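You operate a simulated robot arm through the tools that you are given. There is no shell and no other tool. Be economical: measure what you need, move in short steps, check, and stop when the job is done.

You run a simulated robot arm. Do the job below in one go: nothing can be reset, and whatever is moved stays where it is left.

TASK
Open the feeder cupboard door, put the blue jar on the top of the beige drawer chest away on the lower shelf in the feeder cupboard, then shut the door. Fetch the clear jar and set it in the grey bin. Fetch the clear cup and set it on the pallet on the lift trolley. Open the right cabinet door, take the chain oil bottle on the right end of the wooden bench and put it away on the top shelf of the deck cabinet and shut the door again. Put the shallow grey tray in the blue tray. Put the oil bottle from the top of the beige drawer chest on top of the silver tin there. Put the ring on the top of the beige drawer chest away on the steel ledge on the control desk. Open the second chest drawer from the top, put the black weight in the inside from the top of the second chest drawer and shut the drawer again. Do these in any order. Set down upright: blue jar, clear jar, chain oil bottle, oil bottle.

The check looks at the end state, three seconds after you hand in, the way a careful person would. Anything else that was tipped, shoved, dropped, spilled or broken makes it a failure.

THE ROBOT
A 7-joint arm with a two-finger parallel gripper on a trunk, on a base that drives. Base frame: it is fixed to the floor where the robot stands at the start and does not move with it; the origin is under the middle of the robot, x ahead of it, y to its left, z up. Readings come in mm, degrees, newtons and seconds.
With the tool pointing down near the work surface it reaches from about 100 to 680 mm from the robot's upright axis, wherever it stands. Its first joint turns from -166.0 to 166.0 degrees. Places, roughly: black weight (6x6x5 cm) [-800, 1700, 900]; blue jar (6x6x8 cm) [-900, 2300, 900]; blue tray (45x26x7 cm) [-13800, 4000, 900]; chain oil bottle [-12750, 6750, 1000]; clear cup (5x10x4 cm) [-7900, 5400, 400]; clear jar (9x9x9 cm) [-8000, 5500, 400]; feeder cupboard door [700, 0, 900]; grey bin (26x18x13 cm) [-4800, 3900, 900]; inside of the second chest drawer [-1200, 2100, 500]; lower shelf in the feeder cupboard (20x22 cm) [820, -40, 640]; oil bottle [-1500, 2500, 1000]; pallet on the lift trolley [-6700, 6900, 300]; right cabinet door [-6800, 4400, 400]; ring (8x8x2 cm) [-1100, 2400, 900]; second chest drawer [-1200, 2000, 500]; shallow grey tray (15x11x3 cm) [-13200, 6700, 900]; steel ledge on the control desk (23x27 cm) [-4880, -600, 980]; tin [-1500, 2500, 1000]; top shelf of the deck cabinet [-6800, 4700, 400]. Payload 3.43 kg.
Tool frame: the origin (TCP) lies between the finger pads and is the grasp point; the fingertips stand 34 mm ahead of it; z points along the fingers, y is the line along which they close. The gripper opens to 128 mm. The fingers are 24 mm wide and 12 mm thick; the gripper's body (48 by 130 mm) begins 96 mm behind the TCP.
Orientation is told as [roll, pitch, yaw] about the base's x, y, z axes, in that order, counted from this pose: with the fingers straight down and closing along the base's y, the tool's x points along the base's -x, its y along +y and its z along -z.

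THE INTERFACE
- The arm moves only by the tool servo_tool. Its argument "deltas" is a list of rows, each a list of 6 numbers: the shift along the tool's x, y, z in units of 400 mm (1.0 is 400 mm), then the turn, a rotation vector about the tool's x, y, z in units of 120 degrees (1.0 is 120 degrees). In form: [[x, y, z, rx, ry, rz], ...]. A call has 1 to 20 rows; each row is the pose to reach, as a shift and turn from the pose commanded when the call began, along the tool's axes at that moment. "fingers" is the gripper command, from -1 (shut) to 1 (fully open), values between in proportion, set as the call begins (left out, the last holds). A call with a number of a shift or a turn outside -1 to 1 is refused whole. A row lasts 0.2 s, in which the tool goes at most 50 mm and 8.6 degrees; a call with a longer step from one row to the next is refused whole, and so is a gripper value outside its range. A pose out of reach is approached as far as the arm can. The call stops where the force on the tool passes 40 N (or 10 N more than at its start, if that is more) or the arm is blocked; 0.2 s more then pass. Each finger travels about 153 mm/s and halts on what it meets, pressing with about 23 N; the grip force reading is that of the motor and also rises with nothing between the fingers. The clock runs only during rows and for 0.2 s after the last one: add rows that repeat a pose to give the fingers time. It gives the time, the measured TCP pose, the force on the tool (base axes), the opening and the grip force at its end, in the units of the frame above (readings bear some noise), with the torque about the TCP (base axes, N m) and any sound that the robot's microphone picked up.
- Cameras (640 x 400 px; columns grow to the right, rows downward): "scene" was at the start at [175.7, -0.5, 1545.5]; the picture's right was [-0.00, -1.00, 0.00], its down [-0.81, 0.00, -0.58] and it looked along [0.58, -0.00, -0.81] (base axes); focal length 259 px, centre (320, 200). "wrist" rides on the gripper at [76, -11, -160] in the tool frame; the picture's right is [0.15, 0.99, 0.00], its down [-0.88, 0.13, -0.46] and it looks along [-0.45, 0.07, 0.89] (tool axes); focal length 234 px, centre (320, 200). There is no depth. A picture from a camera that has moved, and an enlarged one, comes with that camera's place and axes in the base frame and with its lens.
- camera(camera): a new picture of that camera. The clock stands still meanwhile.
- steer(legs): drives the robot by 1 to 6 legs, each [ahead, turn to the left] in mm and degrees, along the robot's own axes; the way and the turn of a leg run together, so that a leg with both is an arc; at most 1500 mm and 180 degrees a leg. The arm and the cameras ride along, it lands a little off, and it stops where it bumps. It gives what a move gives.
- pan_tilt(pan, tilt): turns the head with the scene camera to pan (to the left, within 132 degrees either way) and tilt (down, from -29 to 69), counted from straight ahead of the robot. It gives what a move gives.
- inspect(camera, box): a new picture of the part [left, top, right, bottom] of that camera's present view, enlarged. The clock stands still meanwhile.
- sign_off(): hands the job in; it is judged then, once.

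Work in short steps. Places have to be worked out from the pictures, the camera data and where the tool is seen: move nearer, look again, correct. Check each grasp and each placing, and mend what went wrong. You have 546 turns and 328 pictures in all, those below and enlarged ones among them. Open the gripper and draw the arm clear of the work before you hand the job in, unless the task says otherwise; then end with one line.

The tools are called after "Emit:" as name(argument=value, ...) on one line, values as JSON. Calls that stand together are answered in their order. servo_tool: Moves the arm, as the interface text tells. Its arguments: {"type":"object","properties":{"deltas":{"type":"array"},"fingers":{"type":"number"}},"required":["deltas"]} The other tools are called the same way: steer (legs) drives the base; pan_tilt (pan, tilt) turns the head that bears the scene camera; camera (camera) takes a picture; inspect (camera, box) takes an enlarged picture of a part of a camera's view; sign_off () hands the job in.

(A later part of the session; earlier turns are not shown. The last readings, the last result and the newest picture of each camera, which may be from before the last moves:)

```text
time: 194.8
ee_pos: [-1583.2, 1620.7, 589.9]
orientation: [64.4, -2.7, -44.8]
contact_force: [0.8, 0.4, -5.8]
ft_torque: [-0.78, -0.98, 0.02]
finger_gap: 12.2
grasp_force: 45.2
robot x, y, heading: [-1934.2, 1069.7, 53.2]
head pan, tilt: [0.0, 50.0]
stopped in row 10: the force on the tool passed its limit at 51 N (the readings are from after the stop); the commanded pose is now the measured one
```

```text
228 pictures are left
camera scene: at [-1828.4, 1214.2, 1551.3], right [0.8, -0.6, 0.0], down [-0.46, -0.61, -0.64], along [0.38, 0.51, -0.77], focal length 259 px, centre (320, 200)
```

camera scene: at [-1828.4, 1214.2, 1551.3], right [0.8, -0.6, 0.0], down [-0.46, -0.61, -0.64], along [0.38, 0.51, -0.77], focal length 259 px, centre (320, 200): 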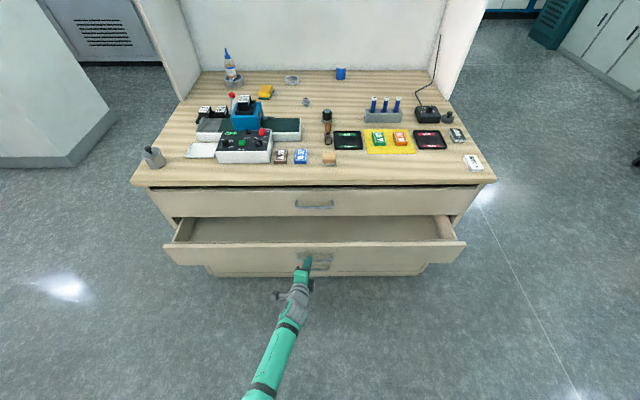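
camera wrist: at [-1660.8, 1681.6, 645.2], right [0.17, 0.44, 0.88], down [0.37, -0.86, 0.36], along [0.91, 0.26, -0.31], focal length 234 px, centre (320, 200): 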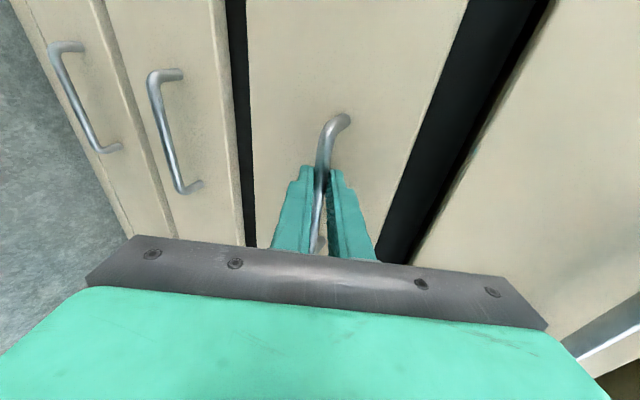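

The second drawer is open ~140 mm. I continue pulling, more slowly.

Emit:
servo_tool(deltas=[[-0.002, -0.008, -0.016, 0, 0, 0], [-0.005, -0.018, -0.036, 0, 0, 0], [-0.008, -0.028, -0.056, 0, 0, 0], [-0.011, -0.038, -0.076, 0, 0, 0], [-0.014, -0.048, -0.096, 0, 0, 0], [-0.017, -0.058, -0.116, 0, 0, 0], [-0.02, -0.068, -0.136, 0, 0, 0], [-0.023, -0.078, -0.156, 0, 0, 0], [-0.026, -0.088, -0.176, 0, 0, 0], [-0.029, -0.098, -0.196, 0, 0, 0], [-0.032, -0.108, -0.216, 0, 0, 0], [-0.035, -0.118, -0.236, 0, 0, 0]])

Emit:
camera(camera="scene")

```text
time: 197.4
ee_pos: [-1645.4, 1534.8, 589.2]
orientation: [64.7, -2.9, -44.9]
contact_force: [19.5, -12.9, -19.2]
ft_torque: [-0.92, -0.54, 0.37]
finger_gap: 12.2
grasp_force: 45.1
robot x, y, heading: [-1936.7, 1070.7, 53.3]
head pan, tilt: [0.0, 50.0]
```

```text
227 pictures are left
camera scene: at [-1827.7, 1214.1, 1551.2], right [0.8, -0.6, 0.0], down [-0.46, -0.61, -0.64], along [0.38, 0.51, -0.77], focal length 259 px, centre (320, 200)
```

scene: 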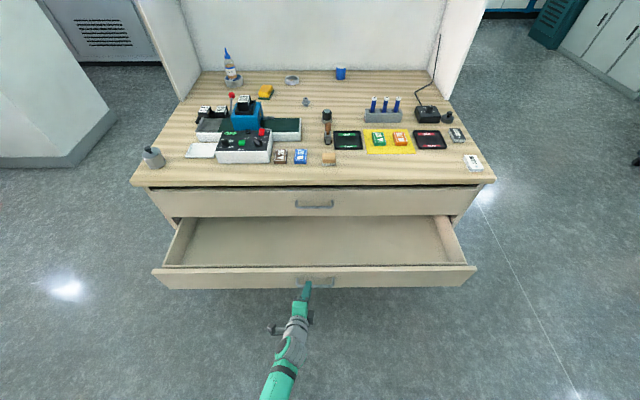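

Drawer is open ~245 mm. I release, back off and raise the arm.

Emit:
servo_tool(deltas=[[0, 0, 0, 0, 0, 0], [0, 0, 0, 0, 0, 0], [0, 0, -0.08, 0, 0, 0], [0, 0, -0.18, 0, 0, 0], [0, 0, -0.28, 0, 0, 0], [0, 0.06, -0.36, 0, 0, 0], [0, 0.16, -0.4, 0, 0, 0], [0, 0.26, -0.44, 0, 0, 0], [0, 0.36, -0.48, 0, 0, 0], [0, 0.46, -0.52, 0, 0, 0], [0, 0.56, -0.56, 0, 0, 0]], fingers=0)

Emit:
camera(camera="scene")

```text
time: 199.8
ee_pos: [-1732.2, 1471.4, 886.1]
orientation: [64.5, -2.8, -44.7]
contact_force: [0.0, 0.1, -0.9]
ft_torque: [-0.02, -0.01, -0.05]
finger_gap: 63.7
grasp_force: 0.1
robot x, y, heading: [-1937.7, 1071.9, 53.3]
head pan, tilt: [0.0, 50.0]
```

```text
226 pictures are left
camera scene: at [-1828.4, 1213.9, 1551.3], right [0.8, -0.6, 0.0], down [-0.46, -0.61, -0.64], along [0.38, 0.52, -0.77], focal length 259 px, centre (320, 200)
```

scene: 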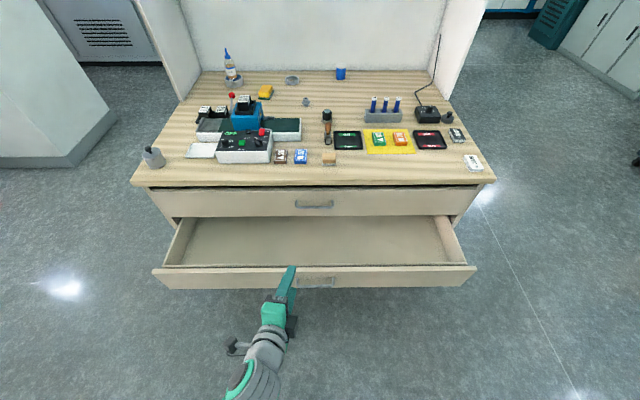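

I zoom on the pot and the drawer to be sure of both.

Emit:
inspect(camera="scene", box=[120, 120, 320, 300])

```text
2.22 times, centred on (220, 210) of scene
camera zoom: at [-1828.4, 1213.9, 1551.3], right [0.8, -0.6, 0.0], down [-0.46, -0.61, -0.64], along [0.38, 0.52, -0.77], focal length 575 px, centre (542, 178)
```

zoom: 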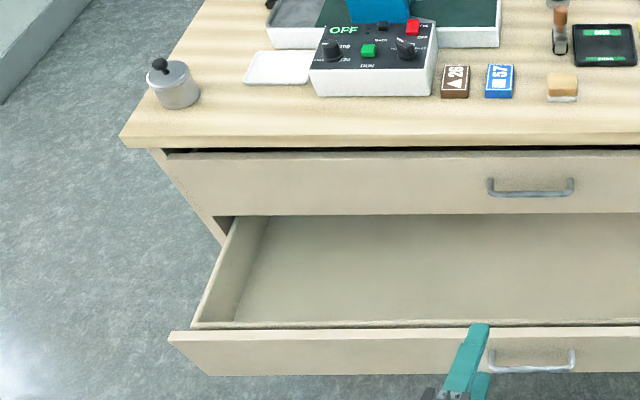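

All fine. I unroll the tool while raising it further.

Emit:
servo_tool(deltas=[[0, 0.05, -0.02, 0, 0, -0.068], [0, 0.1, -0.04, 0, 0, -0.136], [0, 0.15, -0.06, 0, 0, -0.204], [0, 0.2, -0.08, 0, 0, -0.272], [0, 0.25, -0.1, 0, 0, -0.34], [0, 0.3, -0.12, 0, 0, -0.408], [0, 0.35, -0.14, 0, 0, -0.476], [0, 0.4, -0.16, 0, 0, -0.544], [0, 0.45, -0.18, 0, 0, -0.612], [0, 0.5, -0.2, 0, 0, -0.68], [0, 0.55, -0.22, 0, 0, -0.75]])

Emit:
servo_tool(deltas=[[-0.04, 0, 0, 0, 0.06, 0], [-0.08, 0, 0, 0, 0.12, 0], [-0.12, 0, 0, 0, 0.18, 0], [-0.16, 0, 0, 0, 0.24, 0], [-0.2, 0, 0, 0, 0.3, 0], [-0.2, 0, 0, 0, 0.36, 0], [-0.2, 0, 0, 0, 0.42, 0], [-0.2, 0, 0, 0, 0.48, 0], [-0.2, 0, 0, 0, 0.53, 0]])

Emit:
camera(camera="scene")

```text
time: 202.2
ee_pos: [-1734.5, 1589.4, 1118.6]
orientation: [-6.9, -64.3, 51.4]
contact_force: [0.4, -0.9, -0.1]
ft_torque: [0.0, 0.0, 0.02]
finger_gap: 63.8
grasp_force: 0.0
out of reach, approached as far as the arm can: row 1, 2, 3, 4, 5, 6, 7, 8, 9, 10, 11
robot x, y, heading: [-1932.9, 1069.9, 53.2]
head pan, tilt: [0.0, 50.0]
```

```text
time: 204.2
ee_pos: [-1710.4, 1608.0, 1144.2]
orientation: [-3.3, -1.5, 45.4]
contact_force: [-0.5, -0.1, 0.2]
ft_torque: [0.02, -0.02, 0.0]
finger_gap: 64.0
grasp_force: 0.1
out of reach, approached as far as the arm can: row 8, 9
robot x, y, heading: [-1938.6, 1069.7, 53.0]
head pan, tilt: [0.0, 50.0]
```

```text
224 pictures are left
camera scene: at [-1828.4, 1213.9, 1551.3], right [0.8, -0.6, 0.0], down [-0.46, -0.61, -0.64], along [0.38, 0.52, -0.77], focal length 259 px, centre (320, 200)
```

scene: 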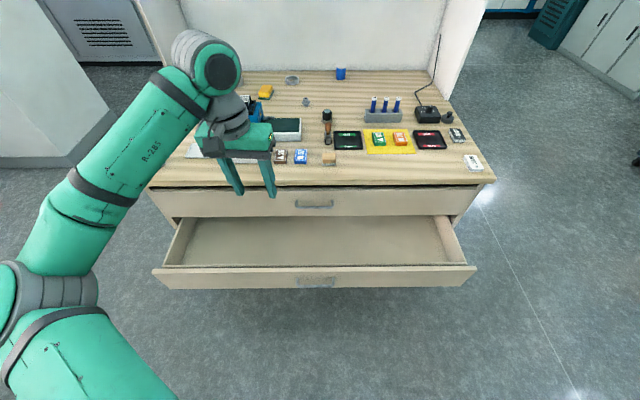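

The weight is near (-793,1680). I drive around to the chest's right side, approaching it head-on to avoid the fin.

Emit:
steer(legs=[[0, -90], [1500, 0], [0, 90], [1180, 0], [0, 90]])

Emit:
pan_tilt(pan=0, tilt=35)

Emit:
camera(camera="scene")

```text
time: 230.4
ee_pos: [-599.0, 1336.7, 1145.5]
orientation: [-3.3, -1.6, 137.6]
contact_force: [0.4, 0.8, 0.2]
ft_torque: [0.0, -0.02, 0.0]
finger_gap: 64.0
grasp_force: 0.0
robot x, y, heading: [-50.5, 1133.7, 145.4]
head pan, tilt: [0.0, 50.0]
```

```text
time: 231.2
ee_pos: [-600.1, 1337.3, 1145.8]
orientation: [-3.3, -1.6, 137.5]
contact_force: [-0.5, 0.0, 0.2]
ft_torque: [-0.02, -0.01, 0.02]
finger_gap: 64.3
grasp_force: 0.1
robot x, y, heading: [-51.9, 1136.2, 145.9]
head pan, tilt: [0.0, 35.0]
```

```text
223 pictures are left
camera scene: at [-213.1, 1243.3, 1572.9], right [0.57, 0.82, 0.0], down [0.47, -0.32, -0.82], along [-0.68, 0.46, -0.57], focal length 259 px, centre (320, 200)
```

scene: 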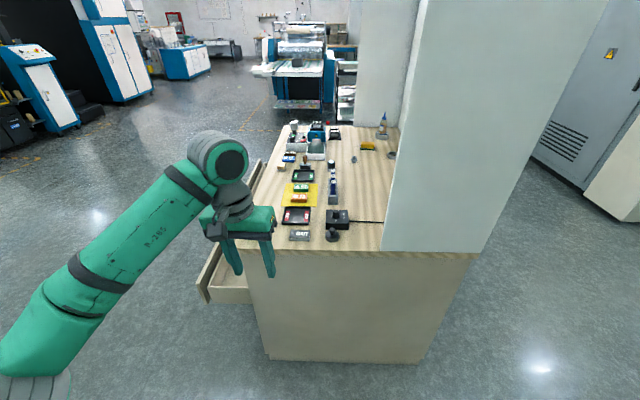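

The weight is straight ahead. I square up and drive 420 mm toward the chest.

Emit:
steer(legs=[[0, -2.5], [420, 0]])

Emit:
camera(camera="scene")

Emit:
camera(camera="wrist")

```text
time: 234.2
ee_pos: [-929.7, 1619.8, 1146.2]
orientation: [-3.2, -1.6, 134.8]
contact_force: [-0.6, 0.8, 0.9]
ft_torque: [-0.03, -0.03, 0.03]
finger_gap: 63.9
grasp_force: 0.1
robot x, y, heading: [-391.9, 1390.2, 143.1]
head pan, tilt: [0.0, 35.0]
```

```text
222 pictures are left
camera scene: at [-548.7, 1507.7, 1573.0], right [0.6, 0.8, 0.0], down [0.46, -0.35, -0.82], along [-0.65, 0.49, -0.57], focal length 259 px, centre (320, 200)
```

scene: 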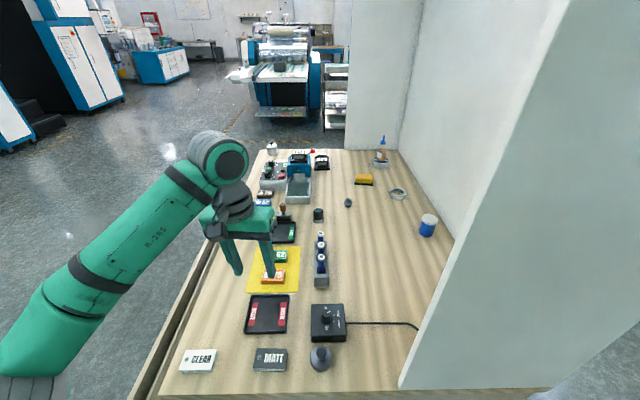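

```text
221 pictures are left
camera wrist: at [-872.9, 1564.0, 1303.3], right [-0.6, -0.8, -0.06], down [-0.72, 0.5, 0.47], along [-0.35, 0.33, -0.88], focal length 234 px, centre (320, 200)
```

wrist: 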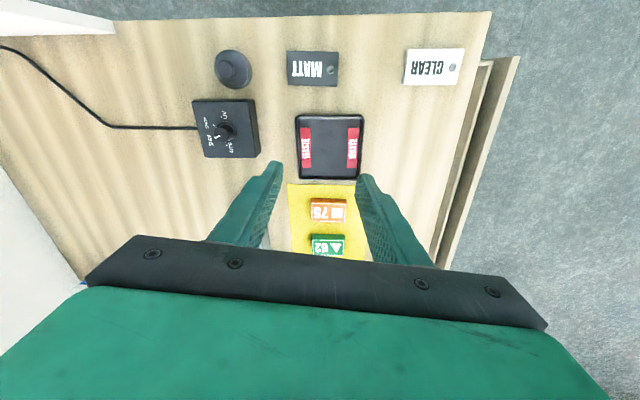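

The weight is at about (-777,1680). I move above it with a 95 mm opening, closing along v where there is room beside the "MATT" block.

Emit:
servo_tool(deltas=[[0.034, -0.071, 0.03, 0, 0, 0], [0.068, -0.143, 0.06, 0, 0, 0], [0.102, -0.214, 0.12, 0, 0, 0], [0.136, -0.286, 0.2, 0, 0, 0], [0.17, -0.357, 0.28, 0, 0, 0], [0.17, -0.357, 0.357, 0, 0, 0]], fingers=0.5)

Emit:
camera(camera="wrist")

```text
time: 235.6
ee_pos: [-774.3, 1681.2, 1010.6]
orientation: [-3.3, -1.6, 134.9]
contact_force: [0.0, 0.7, 0.4]
ft_torque: [0.02, -0.01, 0.0]
finger_gap: 95.9
grasp_force: 0.1
robot x, y, heading: [-388.9, 1393.7, 142.9]
head pan, tilt: [0.0, 35.0]
```

```text
220 pictures are left
camera wrist: at [-717.5, 1625.4, 1168.1], right [-0.6, -0.8, -0.06], down [-0.72, 0.5, 0.47], along [-0.35, 0.33, -0.88], focal length 234 px, centre (320, 200)
```

wrist: 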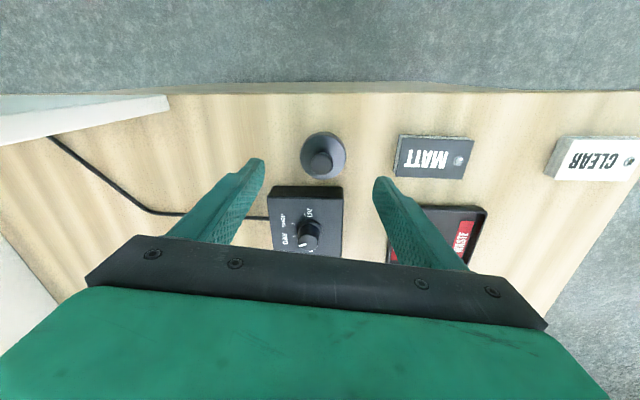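

Well centred. I descend to z≈943 and grip.

Emit:
servo_tool(deltas=[[0, 0, 0.06, 0, 0, 0], [0, 0, 0.12, 0, 0, 0], [0, 0, 0.166, 0, 0, 0], [0, 0, 0.166, 0, 0, 0]])

Emit:
servo_tool(deltas=[[0, 0, 0, 0, 0, 0], [0, 0, 0, 0, 0, 0], [0, 0, 0, 0, 0, 0]], fingers=-0.7)

Emit:
camera(camera="wrist")

```text
time: 236.6
ee_pos: [-777.8, 1683.9, 944.3]
orientation: [-3.2, -1.6, 134.8]
contact_force: [1.1, 0.0, 0.1]
ft_torque: [-0.02, -0.01, 0.02]
finger_gap: 96.0
grasp_force: 0.1
robot x, y, heading: [-392.1, 1394.7, 142.6]
head pan, tilt: [0.0, 35.0]
```

```text
time: 237.4
ee_pos: [-776.8, 1682.8, 943.9]
orientation: [-3.3, -1.5, 134.9]
contact_force: [0.6, 1.4, 1.9]
ft_torque: [-0.03, 0.04, -0.01]
finger_gap: 50.4
grasp_force: 22.9
robot x, y, heading: [-391.3, 1392.7, 142.8]
head pan, tilt: [0.0, 35.0]
```

```text
219 pictures are left
camera wrist: at [-719.8, 1627.5, 1102.2], right [-0.6, -0.8, -0.06], down [-0.72, 0.5, 0.47], along [-0.35, 0.33, -0.88], focal length 234 px, centre (320, 200)
```

wrist: 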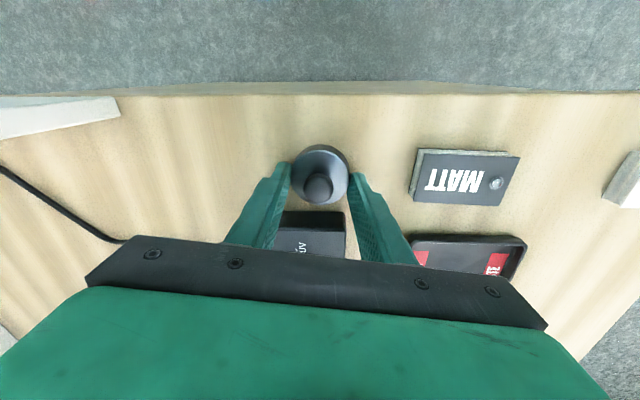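

The grip is ~10 mm off the disc's centre. I reopen, shift toward the robot and grip again.

Emit:
servo_tool(deltas=[[0, 0, 0, 0, 0, 0], [0, 0, 0, 0, 0, 0], [0.028, 0, 0, 0, 0, 0], [0.028, 0, 0, 0, 0, 0]], fingers=0.3)

Emit:
servo_tool(deltas=[[0, 0, 0, 0, 0, 0], [0, 0, 0, 0, 0, 0], [0, 0, 0, 0, 0, 0]], fingers=-0.7)

Emit:
servo_tool(deltas=[[0, 0, -0.06, 0, 0, 0], [0, 0, -0.14, 0, 0, 0], [0, 0, -0.24, 0, 0, 0], [0, 0, -0.35, 0, 0, 0], [0, 0, -0.46, 0, 0, 0]])

Emit:
camera(camera="wrist")

```text
time: 238.4
ee_pos: [-768.9, 1676.4, 942.6]
orientation: [-3.4, -1.6, 134.9]
contact_force: [0.3, 0.2, -0.4]
ft_torque: [-0.03, 0.0, 0.01]
finger_gap: 83.2
grasp_force: 0.1
robot x, y, heading: [-393.9, 1392.1, 142.7]
head pan, tilt: [0.0, 35.0]
```

```text
time: 239.2
ee_pos: [-769.7, 1676.3, 945.0]
orientation: [-3.4, -1.6, 134.9]
contact_force: [1.7, 0.7, 0.3]
ft_torque: [-0.01, -0.03, -0.06]
finger_gap: 50.1
grasp_force: 22.9
robot x, y, heading: [-390.2, 1393.0, 142.5]
head pan, tilt: [0.0, 35.0]
```

```text
time: 240.4
ee_pos: [-774.1, 1667.4, 1128.0]
orientation: [-3.4, -1.6, 134.9]
contact_force: [-0.5, -0.1, -2.7]
ft_torque: [-0.02, 0.0, 0.0]
finger_gap: 50.0
grasp_force: 23.2
robot x, y, heading: [-392.2, 1393.0, 143.0]
head pan, tilt: [0.0, 35.0]
```

```text
218 pictures are left
camera wrist: at [-716.9, 1611.3, 1284.4], right [-0.6, -0.8, -0.06], down [-0.72, 0.5, 0.47], along [-0.35, 0.33, -0.88], focal length 234 px, centre (320, 200)
```

wrist: 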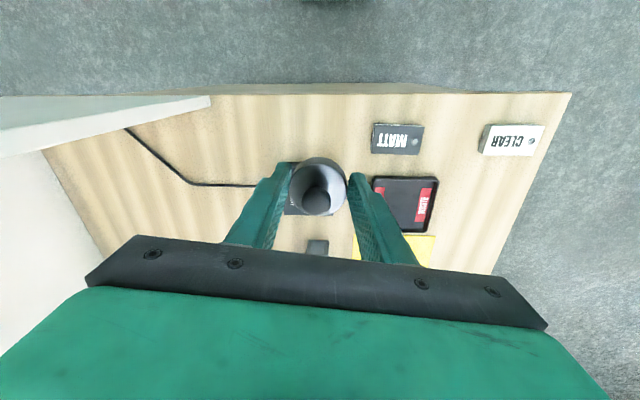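

The weight is held. I back off, shift to beside the open drawer's right end, and face it along u.

Emit:
steer(legs=[[-320, 0], [0, 90], [480, 0], [0, -90]])

Emit:
pan_tilt(pan=0, tilt=45)

Emit:
camera(camera="scene")

```text
time: 253.6
ee_pos: [-813.5, 1080.4, 1125.3]
orientation: [-3.3, -1.6, 137.3]
contact_force: [-0.1, 0.6, -3.1]
ft_torque: [-0.03, -0.02, -0.02]
finger_gap: 50.0
grasp_force: 23.0
robot x, y, heading: [-419.9, 821.1, 145.4]
head pan, tilt: [0.0, 35.0]
```

```text
time: 254.4
ee_pos: [-814.4, 1081.2, 1126.3]
orientation: [-3.4, -1.6, 137.4]
contact_force: [-0.3, -0.2, -2.3]
ft_torque: [0.0, -0.01, 0.02]
finger_gap: 50.1
grasp_force: 23.1
robot x, y, heading: [-423.2, 819.2, 145.3]
head pan, tilt: [0.0, 45.0]
```

```text
217 pictures are left
camera scene: at [-575.9, 928.2, 1558.2], right [0.57, 0.82, 0.0], down [0.58, -0.4, -0.71], along [-0.58, 0.4, -0.71], focal length 259 px, centre (320, 200)
```

scene: 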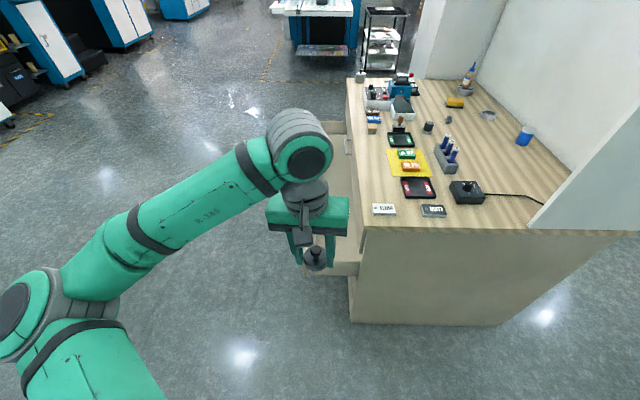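

I square up and drive 330 mm forward to the drawer's end.

Emit:
steer(legs=[[0, -2.6], [330, 0]])

Emit:
camera(camera="scene")

Emit:
camera(camera="wrist")

```text
time: 256.9
ee_pos: [-1065.2, 1295.9, 1124.7]
orientation: [-3.3, -1.6, 135.2]
contact_force: [0.4, 0.2, -2.9]
ft_torque: [-0.04, -0.04, 0.03]
finger_gap: 49.8
grasp_force: 23.0
robot x, y, heading: [-684.4, 1020.1, 142.8]
head pan, tilt: [0.0, 45.0]
```

```text
216 pictures are left
camera scene: at [-833.8, 1133.1, 1558.2], right [0.6, 0.8, 0.0], down [0.56, -0.43, -0.71], along [-0.56, 0.43, -0.71], focal length 259 px, centre (320, 200)
```

scene: 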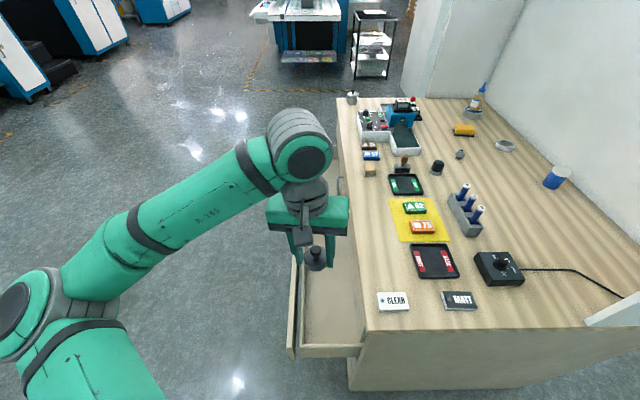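

```text
215 pictures are left
camera wrist: at [-1008.0, 1240.2, 1283.8], right [-0.59, -0.8, -0.06], down [-0.72, 0.5, 0.47], along [-0.35, 0.32, -0.88], focal length 234 px, centre (320, 200)
```

wrist: 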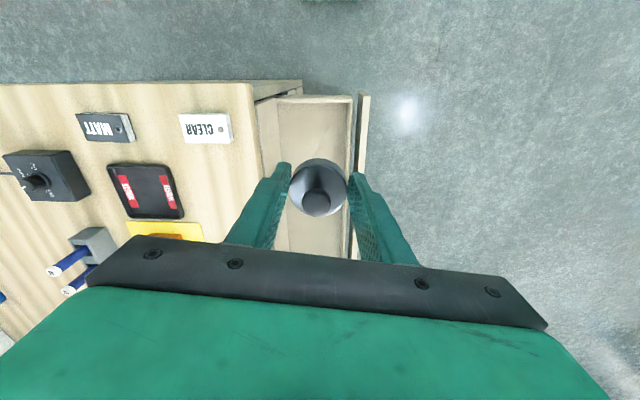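

I'm over the drawer's right end. I shift 86 mm further in and descend vertically toward the drawer.

Emit:
servo_tool(deltas=[[-0.108, 0.003, 0, 0, 0, 0], [-0.215, 0.005, 0, 0, 0, 0], [-0.212, 0.012, 0.11, 0, 0, 0], [-0.209, 0.018, 0.22, 0, 0, 0], [-0.206, 0.025, 0.33, 0, 0, 0], [-0.203, 0.031, 0.44, 0, 0, 0], [-0.2, 0.038, 0.55, 0, 0, 0], [-0.197, 0.045, 0.66, 0, 0, 0], [-0.194, 0.053, 0.77, 0, 0, 0], [-0.19, 0.06, 0.88, 0, 0, 0]])

Emit:
camera(camera="wrist")

Emit:
camera(camera="scene")

```text
time: 259.1
ee_pos: [-1124.5, 1353.0, 774.3]
orientation: [-3.4, -1.7, 135.1]
contact_force: [-0.5, -0.3, -3.2]
ft_torque: [-0.01, -0.03, 0.02]
finger_gap: 50.4
grasp_force: 22.9
robot x, y, heading: [-681.3, 1018.9, 143.0]
head pan, tilt: [0.0, 45.0]
```

```text
214 pictures are left
camera wrist: at [-1068.1, 1297.7, 932.3], right [-0.59, -0.8, -0.06], down [-0.72, 0.5, 0.47], along [-0.35, 0.33, -0.88], focal length 234 px, centre (320, 200)
```

wrist: 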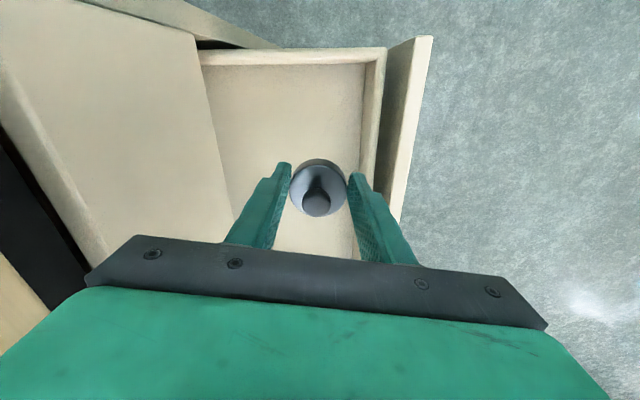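

```text
213 pictures are left
camera scene: at [-833.9, 1133.0, 1558.2], right [0.6, 0.8, 0.0], down [0.56, -0.43, -0.71], along [-0.56, 0.43, -0.71], focal length 259 px, centre (320, 200)
```

scene: 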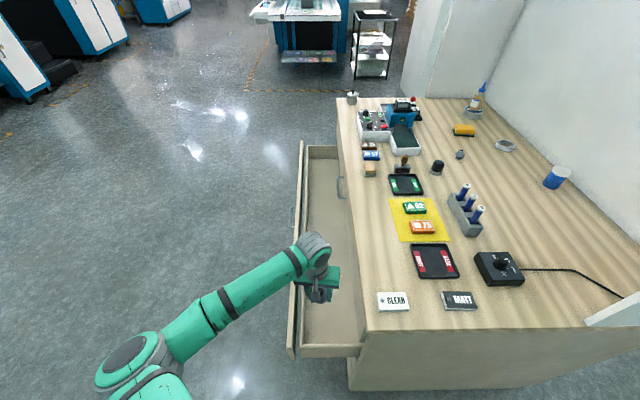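

The weight hangs inside the drawer outline; I shift it 20 mm inward and continue down in stages.

Emit:
servo_tool(deltas=[[0.0, -0.03, 0.03, 0, 0, 0], [0.003, -0.042, 0.12, 0, 0, 0], [0.006, -0.036, 0.21, 0, 0, 0], [0.009, -0.03, 0.3, 0, 0, 0], [0.012, -0.024, 0.38, 0, 0, 0]])

Emit:
camera(camera="wrist")

Emit:
inspect(camera="scene", box=[250, 200, 400, 380])

```text
time: 260.3
ee_pos: [-1111.3, 1364.3, 623.4]
orientation: [-3.2, -1.6, 135.1]
contact_force: [-0.5, -0.3, -3.6]
ft_torque: [0.0, -0.04, -0.01]
finger_gap: 50.2
grasp_force: 23.4
robot x, y, heading: [-684.3, 1016.9, 142.7]
head pan, tilt: [0.0, 45.0]
```

```text
212 pictures are left
camera wrist: at [-1053.5, 1308.6, 780.0], right [-0.59, -0.8, -0.06], down [-0.72, 0.5, 0.47], along [-0.35, 0.32, -0.88], focal length 234 px, centre (320, 200)
```

wrist: 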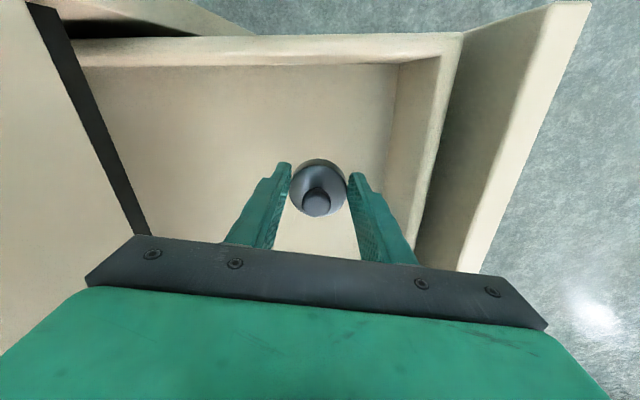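

```text
2.22 times, centred on (325, 290) of scene
camera zoom: at [-833.9, 1133.1, 1558.2], right [0.6, 0.8, 0.0], down [0.56, -0.43, -0.71], along [-0.56, 0.43, -0.71], focal length 575 px, centre (309, 0)
```

zoom: 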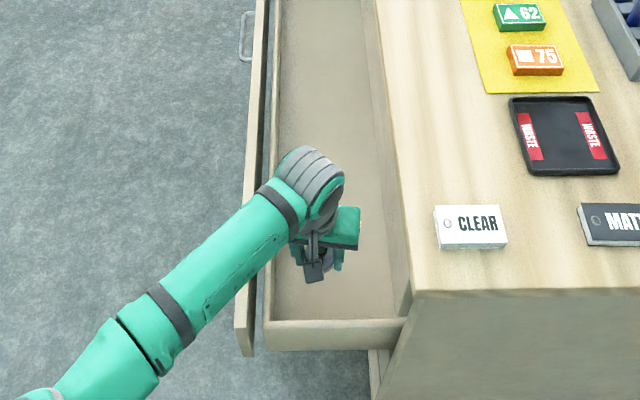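

Clear inside the drawer. I lower in small steps to find the bottom.

Emit:
servo_tool(deltas=[[0, 0.002, 0.02, 0, 0, 0], [0, 0.003, 0.04, 0, 0, 0], [0, 0.004, 0.055, 0, 0, 0], [0, 0.005, 0.07, 0, 0, 0]])

```text
time: 261.3
ee_pos: [-1115.0, 1365.0, 595.5]
orientation: [-3.4, -1.5, 135.0]
contact_force: [0.0, 0.6, -3.5]
ft_torque: [-0.03, -0.01, 0.02]
finger_gap: 50.2
grasp_force: 23.3
robot x, y, heading: [-683.8, 1019.4, 143.2]
head pan, tilt: [0.0, 45.0]
```

No contact yet; I continue down in 4 mm rows.

Emit:
servo_tool(deltas=[[0, 0, 0.01, 0, 0, 0], [0, 0.001, 0.02, 0, 0, 0], [0, 0.002, 0.03, 0, 0, 0], [0, 0.002, 0.04, 0, 0, 0], [0, 0.003, 0.05, 0, 0, 0], [0, 0.003, 0.06, 0, 0, 0]])

Emit:
camera(camera="wrist")

```text
time: 262.7
ee_pos: [-1114.9, 1366.7, 572.7]
orientation: [-3.3, -1.5, 135.1]
contact_force: [0.1, 0.6, -2.3]
ft_torque: [-0.01, -0.03, 0.0]
finger_gap: 50.0
grasp_force: 22.8
robot x, y, heading: [-686.2, 1019.8, 142.8]
head pan, tilt: [0.0, 45.0]
```

```text
210 pictures are left
camera wrist: at [-1058.5, 1311.3, 730.8], right [-0.6, -0.8, -0.06], down [-0.72, 0.5, 0.47], along [-0.35, 0.33, -0.88], focal length 234 px, centre (320, 200)
```

wrist: 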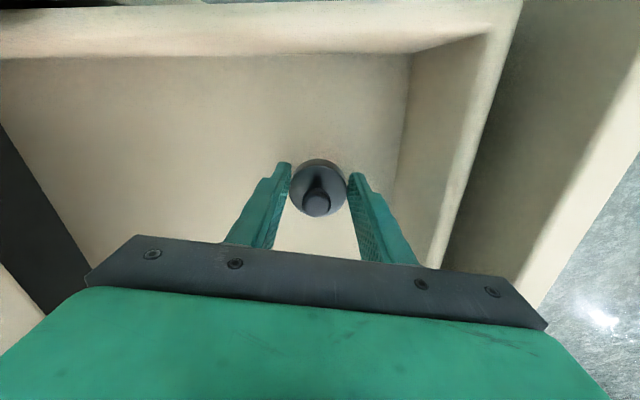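

Still hanging free. I continue lowering.

Emit:
servo_tool(deltas=[[0, 0.001, 0.015, 0, 0, 0], [0, 0.001, 0.03, 0, 0, 0], [0, 0.002, 0.042, 0, 0, 0], [0, 0.002, 0.054, 0, 0, 0], [0, 0.003, 0.066, 0, 0, 0], [0, 0.003, 0.078, 0, 0, 0]])

```text
time: 264.1
ee_pos: [-1116.8, 1367.2, 541.4]
orientation: [-3.3, -1.6, 135.1]
contact_force: [4.2, -2.8, 10.6]
ft_torque: [-0.28, 0.2, 0.06]
finger_gap: 50.4
grasp_force: 23.3
robot x, y, heading: [-685.4, 1023.1, 143.2]
head pan, tilt: [0.0, 45.0]
```

The weight is on the drawer floor (10 N). I release and lift out.

Emit:
servo_tool(deltas=[[0, 0, 0, 0, 0, 0], [0, 0, 0, 0, 0, 0], [0, 0, -0.05, 0, 0, 0], [0, -0.005, -0.15, 0, 0, 0], [0, -0.01, -0.26, 0, 0, 0], [0, -0.015, -0.37, 0, 0, 0], [0, -0.02, -0.48, 0, 0, 0], [0, -0.025, -0.59, 0, 0, 0], [0, -0.03, -0.7, 0, 0, 0], [0, -0.035, -0.81, 0, 0, 0], [0, -0.04, -0.92, 0, 0, 0], [0, -0.04, -1.0, 0, 0, 0]], fingers=0.2)

Emit:
camera(camera="wrist")

Emit:
camera(camera="scene")

```text
time: 266.7
ee_pos: [-1109.9, 1354.4, 941.8]
orientation: [-3.3, -1.5, 135.2]
contact_force: [0.5, 0.5, -0.4]
ft_torque: [0.0, -0.02, -0.01]
finger_gap: 76.8
grasp_force: 0.1
robot x, y, heading: [-683.0, 1024.1, 143.0]
head pan, tilt: [0.0, 45.0]
```

```text
209 pictures are left
camera wrist: at [-1052.2, 1300.4, 1100.7], right [-0.6, -0.8, -0.06], down [-0.72, 0.5, 0.47], along [-0.35, 0.32, -0.88], focal length 234 px, centre (320, 200)
```

wrist: 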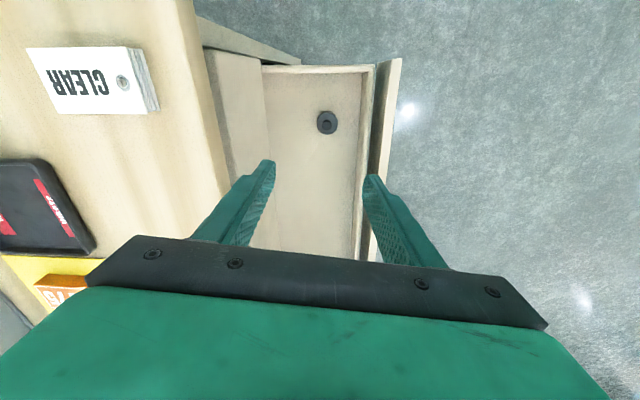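

```text
208 pictures are left
camera scene: at [-833.7, 1133.1, 1558.2], right [0.6, 0.8, 0.0], down [0.56, -0.43, -0.71], along [-0.56, 0.43, -0.71], focal length 259 px, centre (320, 200)
```

scene: 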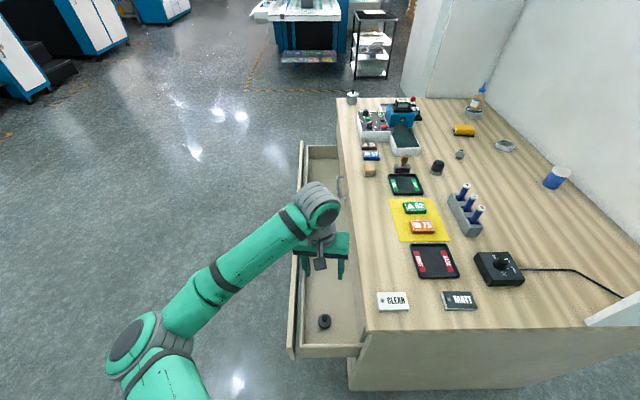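

The weight stands in the drawer. I raise the arm and drive round to the front to push the drawer shut.

Emit:
servo_tool(deltas=[[0, 0, -0.12, 0, 0, 0], [0, 0, -0.24, 0, 0, 0], [0.05, 0, -0.35, 0, 0, 0], [0.1, 0, -0.45, 0, 0, 0]], fingers=-1)

Emit:
steer(legs=[[-400, 0], [0, 90], [750, 0], [0, -90], [1460, 0], [0, -90]])

Emit:
pan_tilt(pan=0, tilt=50)

Emit:
camera(camera="scene")

```text
time: 267.7
ee_pos: [-1089.1, 1314.6, 1116.7]
orientation: [-3.3, -1.6, 135.2]
contact_force: [0.4, -0.9, 0.3]
ft_torque: [-0.03, 0.01, -0.02]
finger_gap: 0.0
grasp_force: 22.7
robot x, y, heading: [-680.0, 1021.3, 143.0]
head pan, tilt: [0.0, 45.0]
```

```text
time: 293.6
ee_pos: [-1737.2, 1512.5, 1117.3]
orientation: [-3.3, -1.6, 47.2]
contact_force: [-0.4, -0.1, -0.1]
ft_torque: [0.01, 0.03, 0.0]
finger_gap: 0.0
grasp_force: 22.7
robot x, y, heading: [-2017.5, 1098.9, 55.1]
head pan, tilt: [0.0, 45.0]
```

```text
time: 294.3
ee_pos: [-1735.3, 1513.1, 1117.1]
orientation: [-3.2, -1.6, 47.3]
contact_force: [-0.1, 0.2, 0.1]
ft_torque: [0.06, 0.02, 0.01]
finger_gap: 0.0
grasp_force: 23.3
robot x, y, heading: [-2016.0, 1095.2, 55.2]
head pan, tilt: [0.0, 50.0]
```

```text
207 pictures are left
camera scene: at [-1913.6, 1245.6, 1551.3], right [0.82, -0.57, 0.0], down [-0.44, -0.63, -0.64], along [0.37, 0.53, -0.77], focal length 259 px, centre (320, 200)
```

scene: 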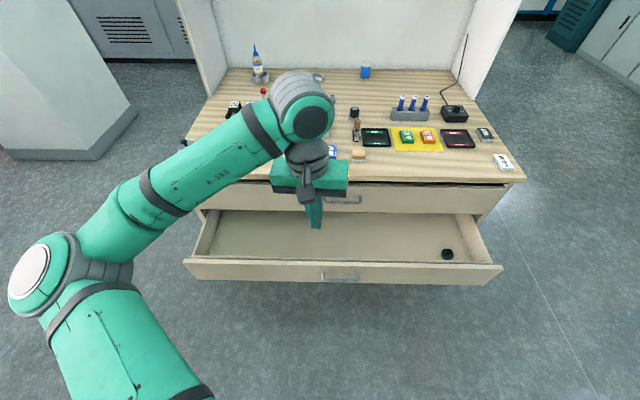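

The drawer stands open before me at v≈-864. I lower the closed fingers in front of it, tilting the tool forward.

Emit:
servo_tool(deltas=[[0.02, -0.02, 0.1, 0, -0.05, 0], [0.04, -0.04, 0.2, 0, -0.1, 0], [0.06, -0.06, 0.3, 0, -0.15, 0], [0.06, -0.08, 0.4, 0, -0.2, 0], [0.06, -0.1, 0.5, 0, -0.25, 0], [0.06, -0.12, 0.6, 0, -0.3, 0], [0.06, -0.14, 0.7, 0, -0.35, 0], [0.06, -0.16, 0.8, 0, -0.4, 0], [0.06, -0.18, 0.9, 0, -0.45, 0], [0.06, -0.18, 1.0, 0, -0.45, 0]])

Emit:
camera(camera="scene")

Emit:
camera(camera="wrist")

```text
time: 296.5
ee_pos: [-1674.2, 1440.7, 723.6]
orientation: [-5.8, -55.6, 51.8]
contact_force: [0.2, 0.6, 0.2]
ft_torque: [-0.01, 0.01, 0.01]
finger_gap: 0.0
grasp_force: 23.4
out of reach, approached as far as the arm can: row 5, 6
robot x, y, heading: [-2012.5, 1096.9, 55.4]
head pan, tilt: [0.0, 50.0]
```

```text
206 pictures are left
camera scene: at [-1913.6, 1245.4, 1551.3], right [0.82, -0.57, 0.0], down [-0.44, -0.63, -0.64], along [0.37, 0.53, -0.77], focal length 259 px, centre (320, 200)
```

scene: 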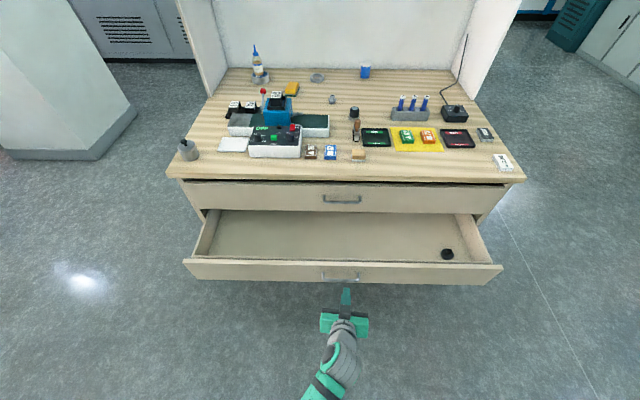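

```text
205 pictures are left
camera wrist: at [-1785.7, 1306.3, 750.1], right [-0.77, 0.61, -0.18], down [-0.06, 0.21, 0.98], along [0.63, 0.77, -0.13], focal length 234 px, centre (320, 200)
```

wrist: 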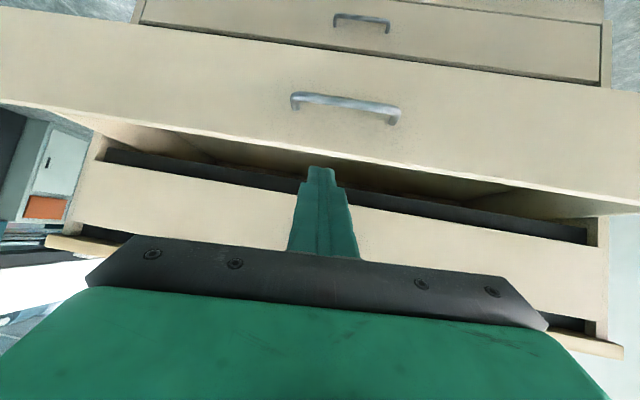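

The panel spans z≈487–655 with the handle at 593. I line the tip up at z≈625, above the handle.

Emit:
servo_tool(deltas=[[0.061, 0.01, 0.086, 0, 0, 0], [0.122, 0.02, 0.173, 0, 0, 0], [0.122, 0.02, 0.173, 0, 0, 0]])

Emit:
camera(camera="wrist")

```text
time: 297.3
ee_pos: [-1656.4, 1464.4, 646.0]
orientation: [-5.8, -55.4, 52.0]
contact_force: [0.5, 0.5, -0.2]
ft_torque: [0.01, 0.01, -0.01]
finger_gap: 0.1
grasp_force: 23.0
robot x, y, heading: [-2017.3, 1095.4, 54.8]
head pan, tilt: [0.0, 50.0]
```

```text
204 pictures are left
camera wrist: at [-1769.3, 1329.6, 674.8], right [-0.78, 0.61, -0.18], down [-0.05, 0.22, 0.97], along [0.63, 0.77, -0.13], focal length 234 px, centre (320, 200)
```

wrist: 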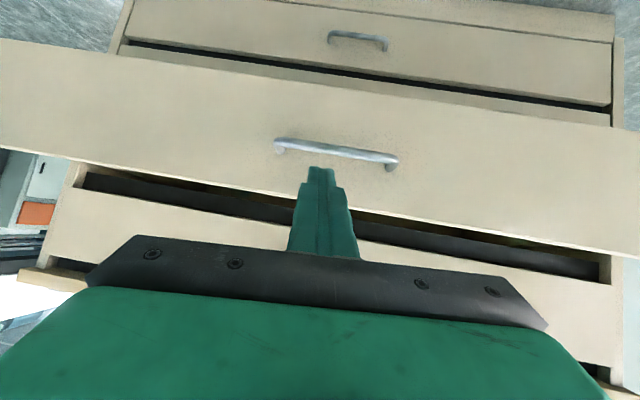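

The tip is just above the handle. I push straight along +v, gently.

Emit:
servo_tool(deltas=[[-0.04, 0.008, 0.06, 0, 0, 0], [-0.08, 0.015, 0.12, 0, 0, 0], [-0.1, 0.019, 0.15, 0, 0, 0], [-0.12, 0.022, 0.178, 0, 0, 0], [-0.14, 0.026, 0.206, 0, 0, 0], [-0.16, 0.03, 0.235, 0, 0, 0], [-0.18, 0.034, 0.265, 0, 0, 0], [-0.2, 0.038, 0.295, 0, 0, 0], [-0.22, 0.041, 0.324, 0, 0, 0], [-0.24, 0.045, 0.354, 0, 0, 0], [-0.26, 0.049, 0.383, 0, 0, 0], [-0.28, 0.052, 0.412, 0, 0, 0], [-0.3, 0.056, 0.442, 0, 0, 0], [-0.32, 0.06, 0.471, 0, 0, 0], [-0.34, 0.064, 0.5, 0, 0, 0]])

Emit:
camera(camera="scene")

```text
time: 300.5
ee_pos: [-1512.1, 1658.7, 638.1]
orientation: [-5.9, -55.6, 52.0]
contact_force: [0.1, 0.5, -0.1]
ft_torque: [-0.03, 0.0, 0.01]
finger_gap: 0.1
grasp_force: 23.3
robot x, y, heading: [-2016.6, 1096.1, 55.0]
head pan, tilt: [0.0, 50.0]
```

```text
203 pictures are left
camera scene: at [-1913.6, 1245.5, 1551.3], right [0.82, -0.57, 0.0], down [-0.44, -0.63, -0.64], along [0.37, 0.53, -0.77], focal length 259 px, centre (320, 200)
```

scene: 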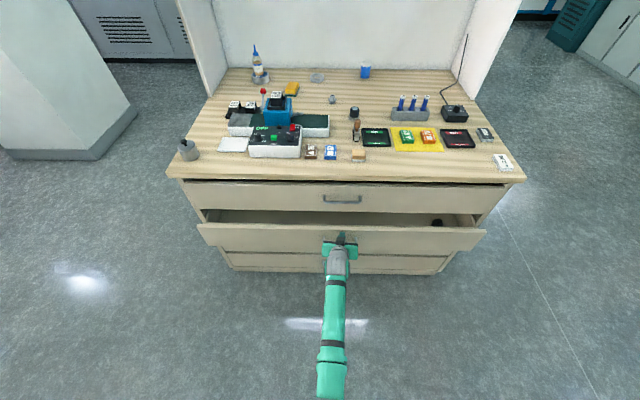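

Closing nicely. I continue until it seats.

Emit:
servo_tool(deltas=[[-0.018, 0.003, 0.024, 0, 0, 0], [-0.036, 0.006, 0.048, 0, 0, 0], [-0.054, 0.009, 0.072, 0, 0, 0], [-0.072, 0.012, 0.096, 0, 0, 0], [-0.09, 0.015, 0.12, 0, 0, 0], [-0.105, 0.018, 0.14, 0, 0, 0], [-0.118, 0.02, 0.158, 0, 0, 0], [-0.13, 0.022, 0.175, 0, 0, 0], [-0.14, 0.024, 0.19, 0, 0, 0], [-0.148, 0.026, 0.204, 0, 0, 0], [-0.155, 0.028, 0.216, 0, 0, 0]])

Emit:
camera(camera="scene")

Emit:
camera(camera="wrist")

```text
time: 302.3
ee_pos: [-1463.2, 1724.6, 644.0]
orientation: [-5.9, -55.5, 52.1]
contact_force: [-27.7, -32.4, 24.2]
ft_torque: [0.46, -0.15, 0.24]
finger_gap: 0.1
grasp_force: 23.3
robot x, y, heading: [-2016.8, 1095.8, 55.3]
head pan, tilt: [0.0, 50.0]
stopped in row 8: the force on the tool passed its limit at 74 N (the readings are from after the stop); the commanded pose is now the measured one
```

```text
202 pictures are left
camera scene: at [-1914.7, 1244.1, 1551.5], right [0.82, -0.57, 0.0], down [-0.44, -0.63, -0.64], along [0.37, 0.53, -0.77], focal length 259 px, centre (320, 200)
```

scene: 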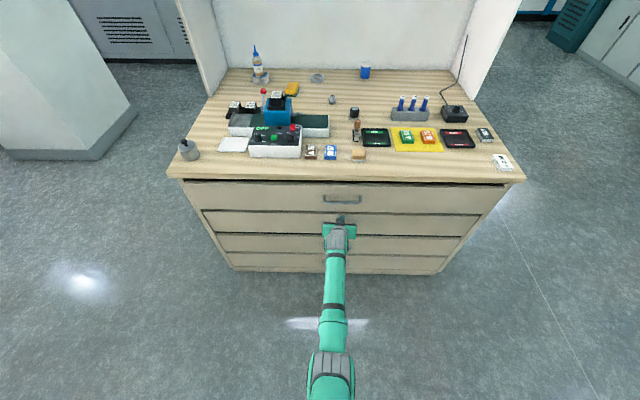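

```text
201 pictures are left
camera wrist: at [-1576.1, 1590.4, 670.9], right [-0.78, 0.61, -0.18], down [-0.06, 0.22, 0.97], along [0.63, 0.77, -0.13], focal length 234 px, centre (320, 200)
```

wrist: 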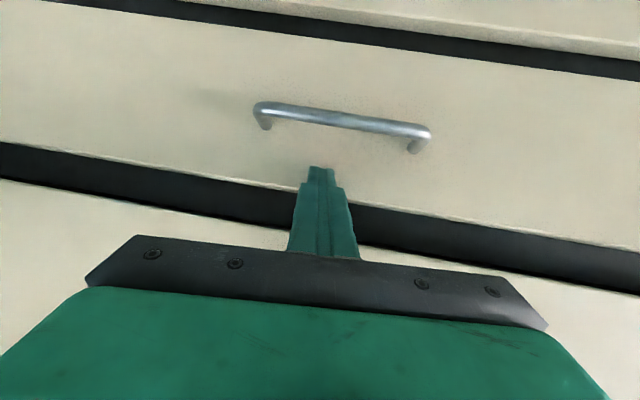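

The second drawer is shut. I back the hand off and raise it high in two moves.

Emit:
servo_tool(deltas=[[0.056, -0.01, -0.082, 0, 0, 0], [0.112, -0.02, -0.164, 0, 0, 0], [0.168, -0.03, -0.246, 0, 0, 0], [0.224, -0.04, -0.328, 0, 0, 0], [0.28, -0.05, -0.41, 0, 0, 0], [0.19, -0.057, -0.47, 0, 0, 0], [0.1, -0.063, -0.53, 0, 0, 0], [0.01, -0.07, -0.59, 0, 0, 0], [-0.08, -0.077, -0.65, 0, 0, 0], [-0.17, -0.084, -0.71, 0, 0, 0], [-0.24, -0.09, -0.764, 0, 0, 0]])

Emit:
servo_tool(deltas=[[-0.09, 0, -0.06, 0, 0.01, 0], [-0.18, 0, -0.12, 0, 0.02, 0], [-0.27, 0, -0.18, 0, 0.03, 0], [-0.36, 0, -0.24, 0, 0.04, 0], [-0.45, 0, -0.3, 0, 0.05, 0], [-0.54, 0, -0.36, 0, 0.06, 0], [-0.63, 0, -0.42, 0, 0.08, 0], [-0.72, 0, -0.48, 0, 0.1, 0]])

Emit:
camera(camera="scene")

```text
time: 304.7
ee_pos: [-1579.3, 1564.3, 895.5]
orientation: [-5.8, -55.4, 52.0]
contact_force: [-0.4, 0.0, 0.8]
ft_torque: [0.01, -0.01, 0.02]
finger_gap: 0.0
grasp_force: 23.3
robot x, y, heading: [-2017.6, 1099.4, 54.8]
head pan, tilt: [0.0, 50.0]
```

```text
time: 306.5
ee_pos: [-1595.2, 1585.0, 1242.4]
orientation: [-4.5, -43.5, 50.4]
contact_force: [0.3, 0.2, 0.7]
ft_torque: [-0.03, -0.02, -0.01]
finger_gap: 0.1
grasp_force: 22.9
robot x, y, heading: [-2013.9, 1098.8, 55.1]
head pan, tilt: [0.0, 50.0]
```

```text
200 pictures are left
camera scene: at [-1913.5, 1245.7, 1551.2], right [0.82, -0.57, 0.0], down [-0.44, -0.63, -0.64], along [0.37, 0.53, -0.77], focal length 259 px, centre (320, 200)
```

scene: 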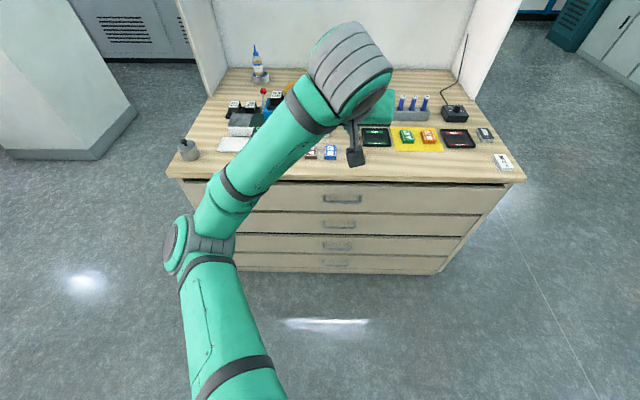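

I extend the arm forward high before driving, so that the elbow straightens above the items.

Emit:
servo_tool(deltas=[[-0.08, 0, 0.076, 0, 0, 0], [-0.16, 0, 0.152, 0, 0, 0], [-0.24, 0, 0.228, 0, 0, 0], [-0.32, 0, 0.304, 0, 0, 0], [-0.4, 0, 0.38, 0, 0, 0], [-0.47, 0, 0.447, 0, 0, 0]], fingers=0.4)

Emit:
camera(camera="scene")

```text
time: 307.9
ee_pos: [-1418.8, 1773.1, 1241.0]
orientation: [-4.5, -43.5, 50.2]
contact_force: [-0.2, 1.1, 0.2]
ft_torque: [-0.03, -0.01, -0.05]
finger_gap: 89.8
grasp_force: 0.0
robot x, y, heading: [-2016.9, 1093.5, 55.1]
head pan, tilt: [0.0, 50.0]
```

```text
199 pictures are left
camera scene: at [-1913.7, 1245.6, 1551.3], right [0.82, -0.57, 0.0], down [-0.44, -0.63, -0.64], along [0.37, 0.53, -0.77], focal length 259 px, centre (320, 200)
```

scene: 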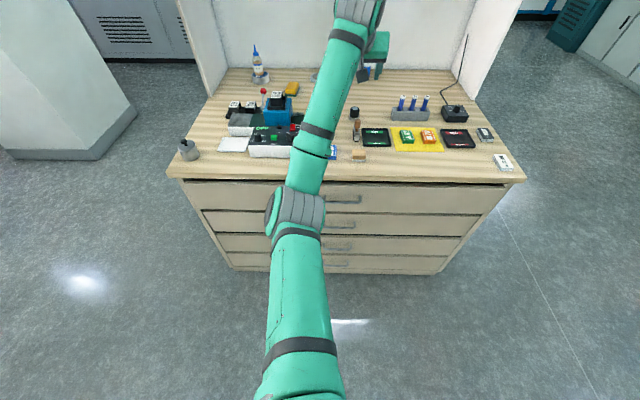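

The arm is straight and high. I correct heading and drive 550 mm forward.

Emit:
steer(legs=[[0, -2.4], [550, 0]])

Emit:
camera(camera="scene")

Emit:
camera(camera="wrist")

```text
time: 311.5
ee_pos: [-1074.7, 2215.1, 1239.9]
orientation: [-4.7, -43.5, 49.5]
contact_force: [0.4, -0.3, 0.0]
ft_torque: [-0.01, 0.0, 0.01]
finger_gap: 89.6
grasp_force: 0.0
robot x, y, heading: [-1683.6, 1549.2, 54.2]
head pan, tilt: [0.0, 50.0]
```

```text
198 pictures are left
camera scene: at [-1577.2, 1695.4, 1551.3], right [0.81, -0.58, 0.0], down [-0.45, -0.62, -0.64], along [0.38, 0.52, -0.77], focal length 259 px, centre (320, 200)
```

scene: 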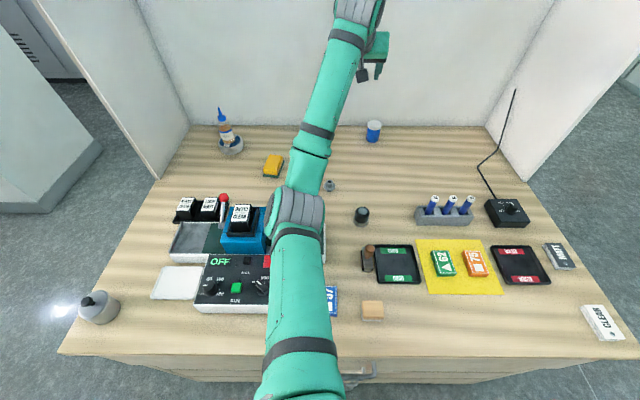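

```text
197 pictures are left
camera wrist: at [-1184.6, 2090.5, 1305.0], right [-0.78, 0.6, -0.16], down [0.09, 0.36, 0.93], along [0.61, 0.71, -0.34], focal length 234 px, centre (320, 200)
```

wrist: 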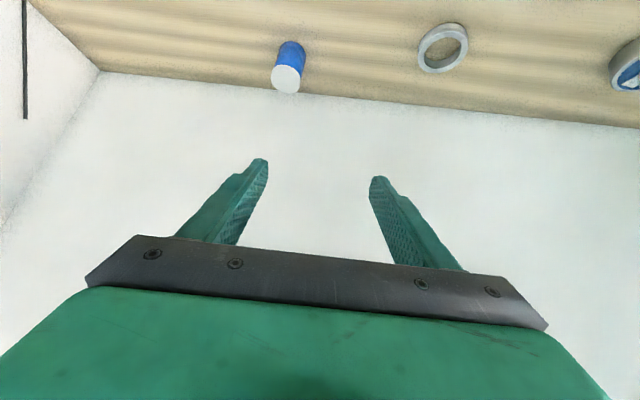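

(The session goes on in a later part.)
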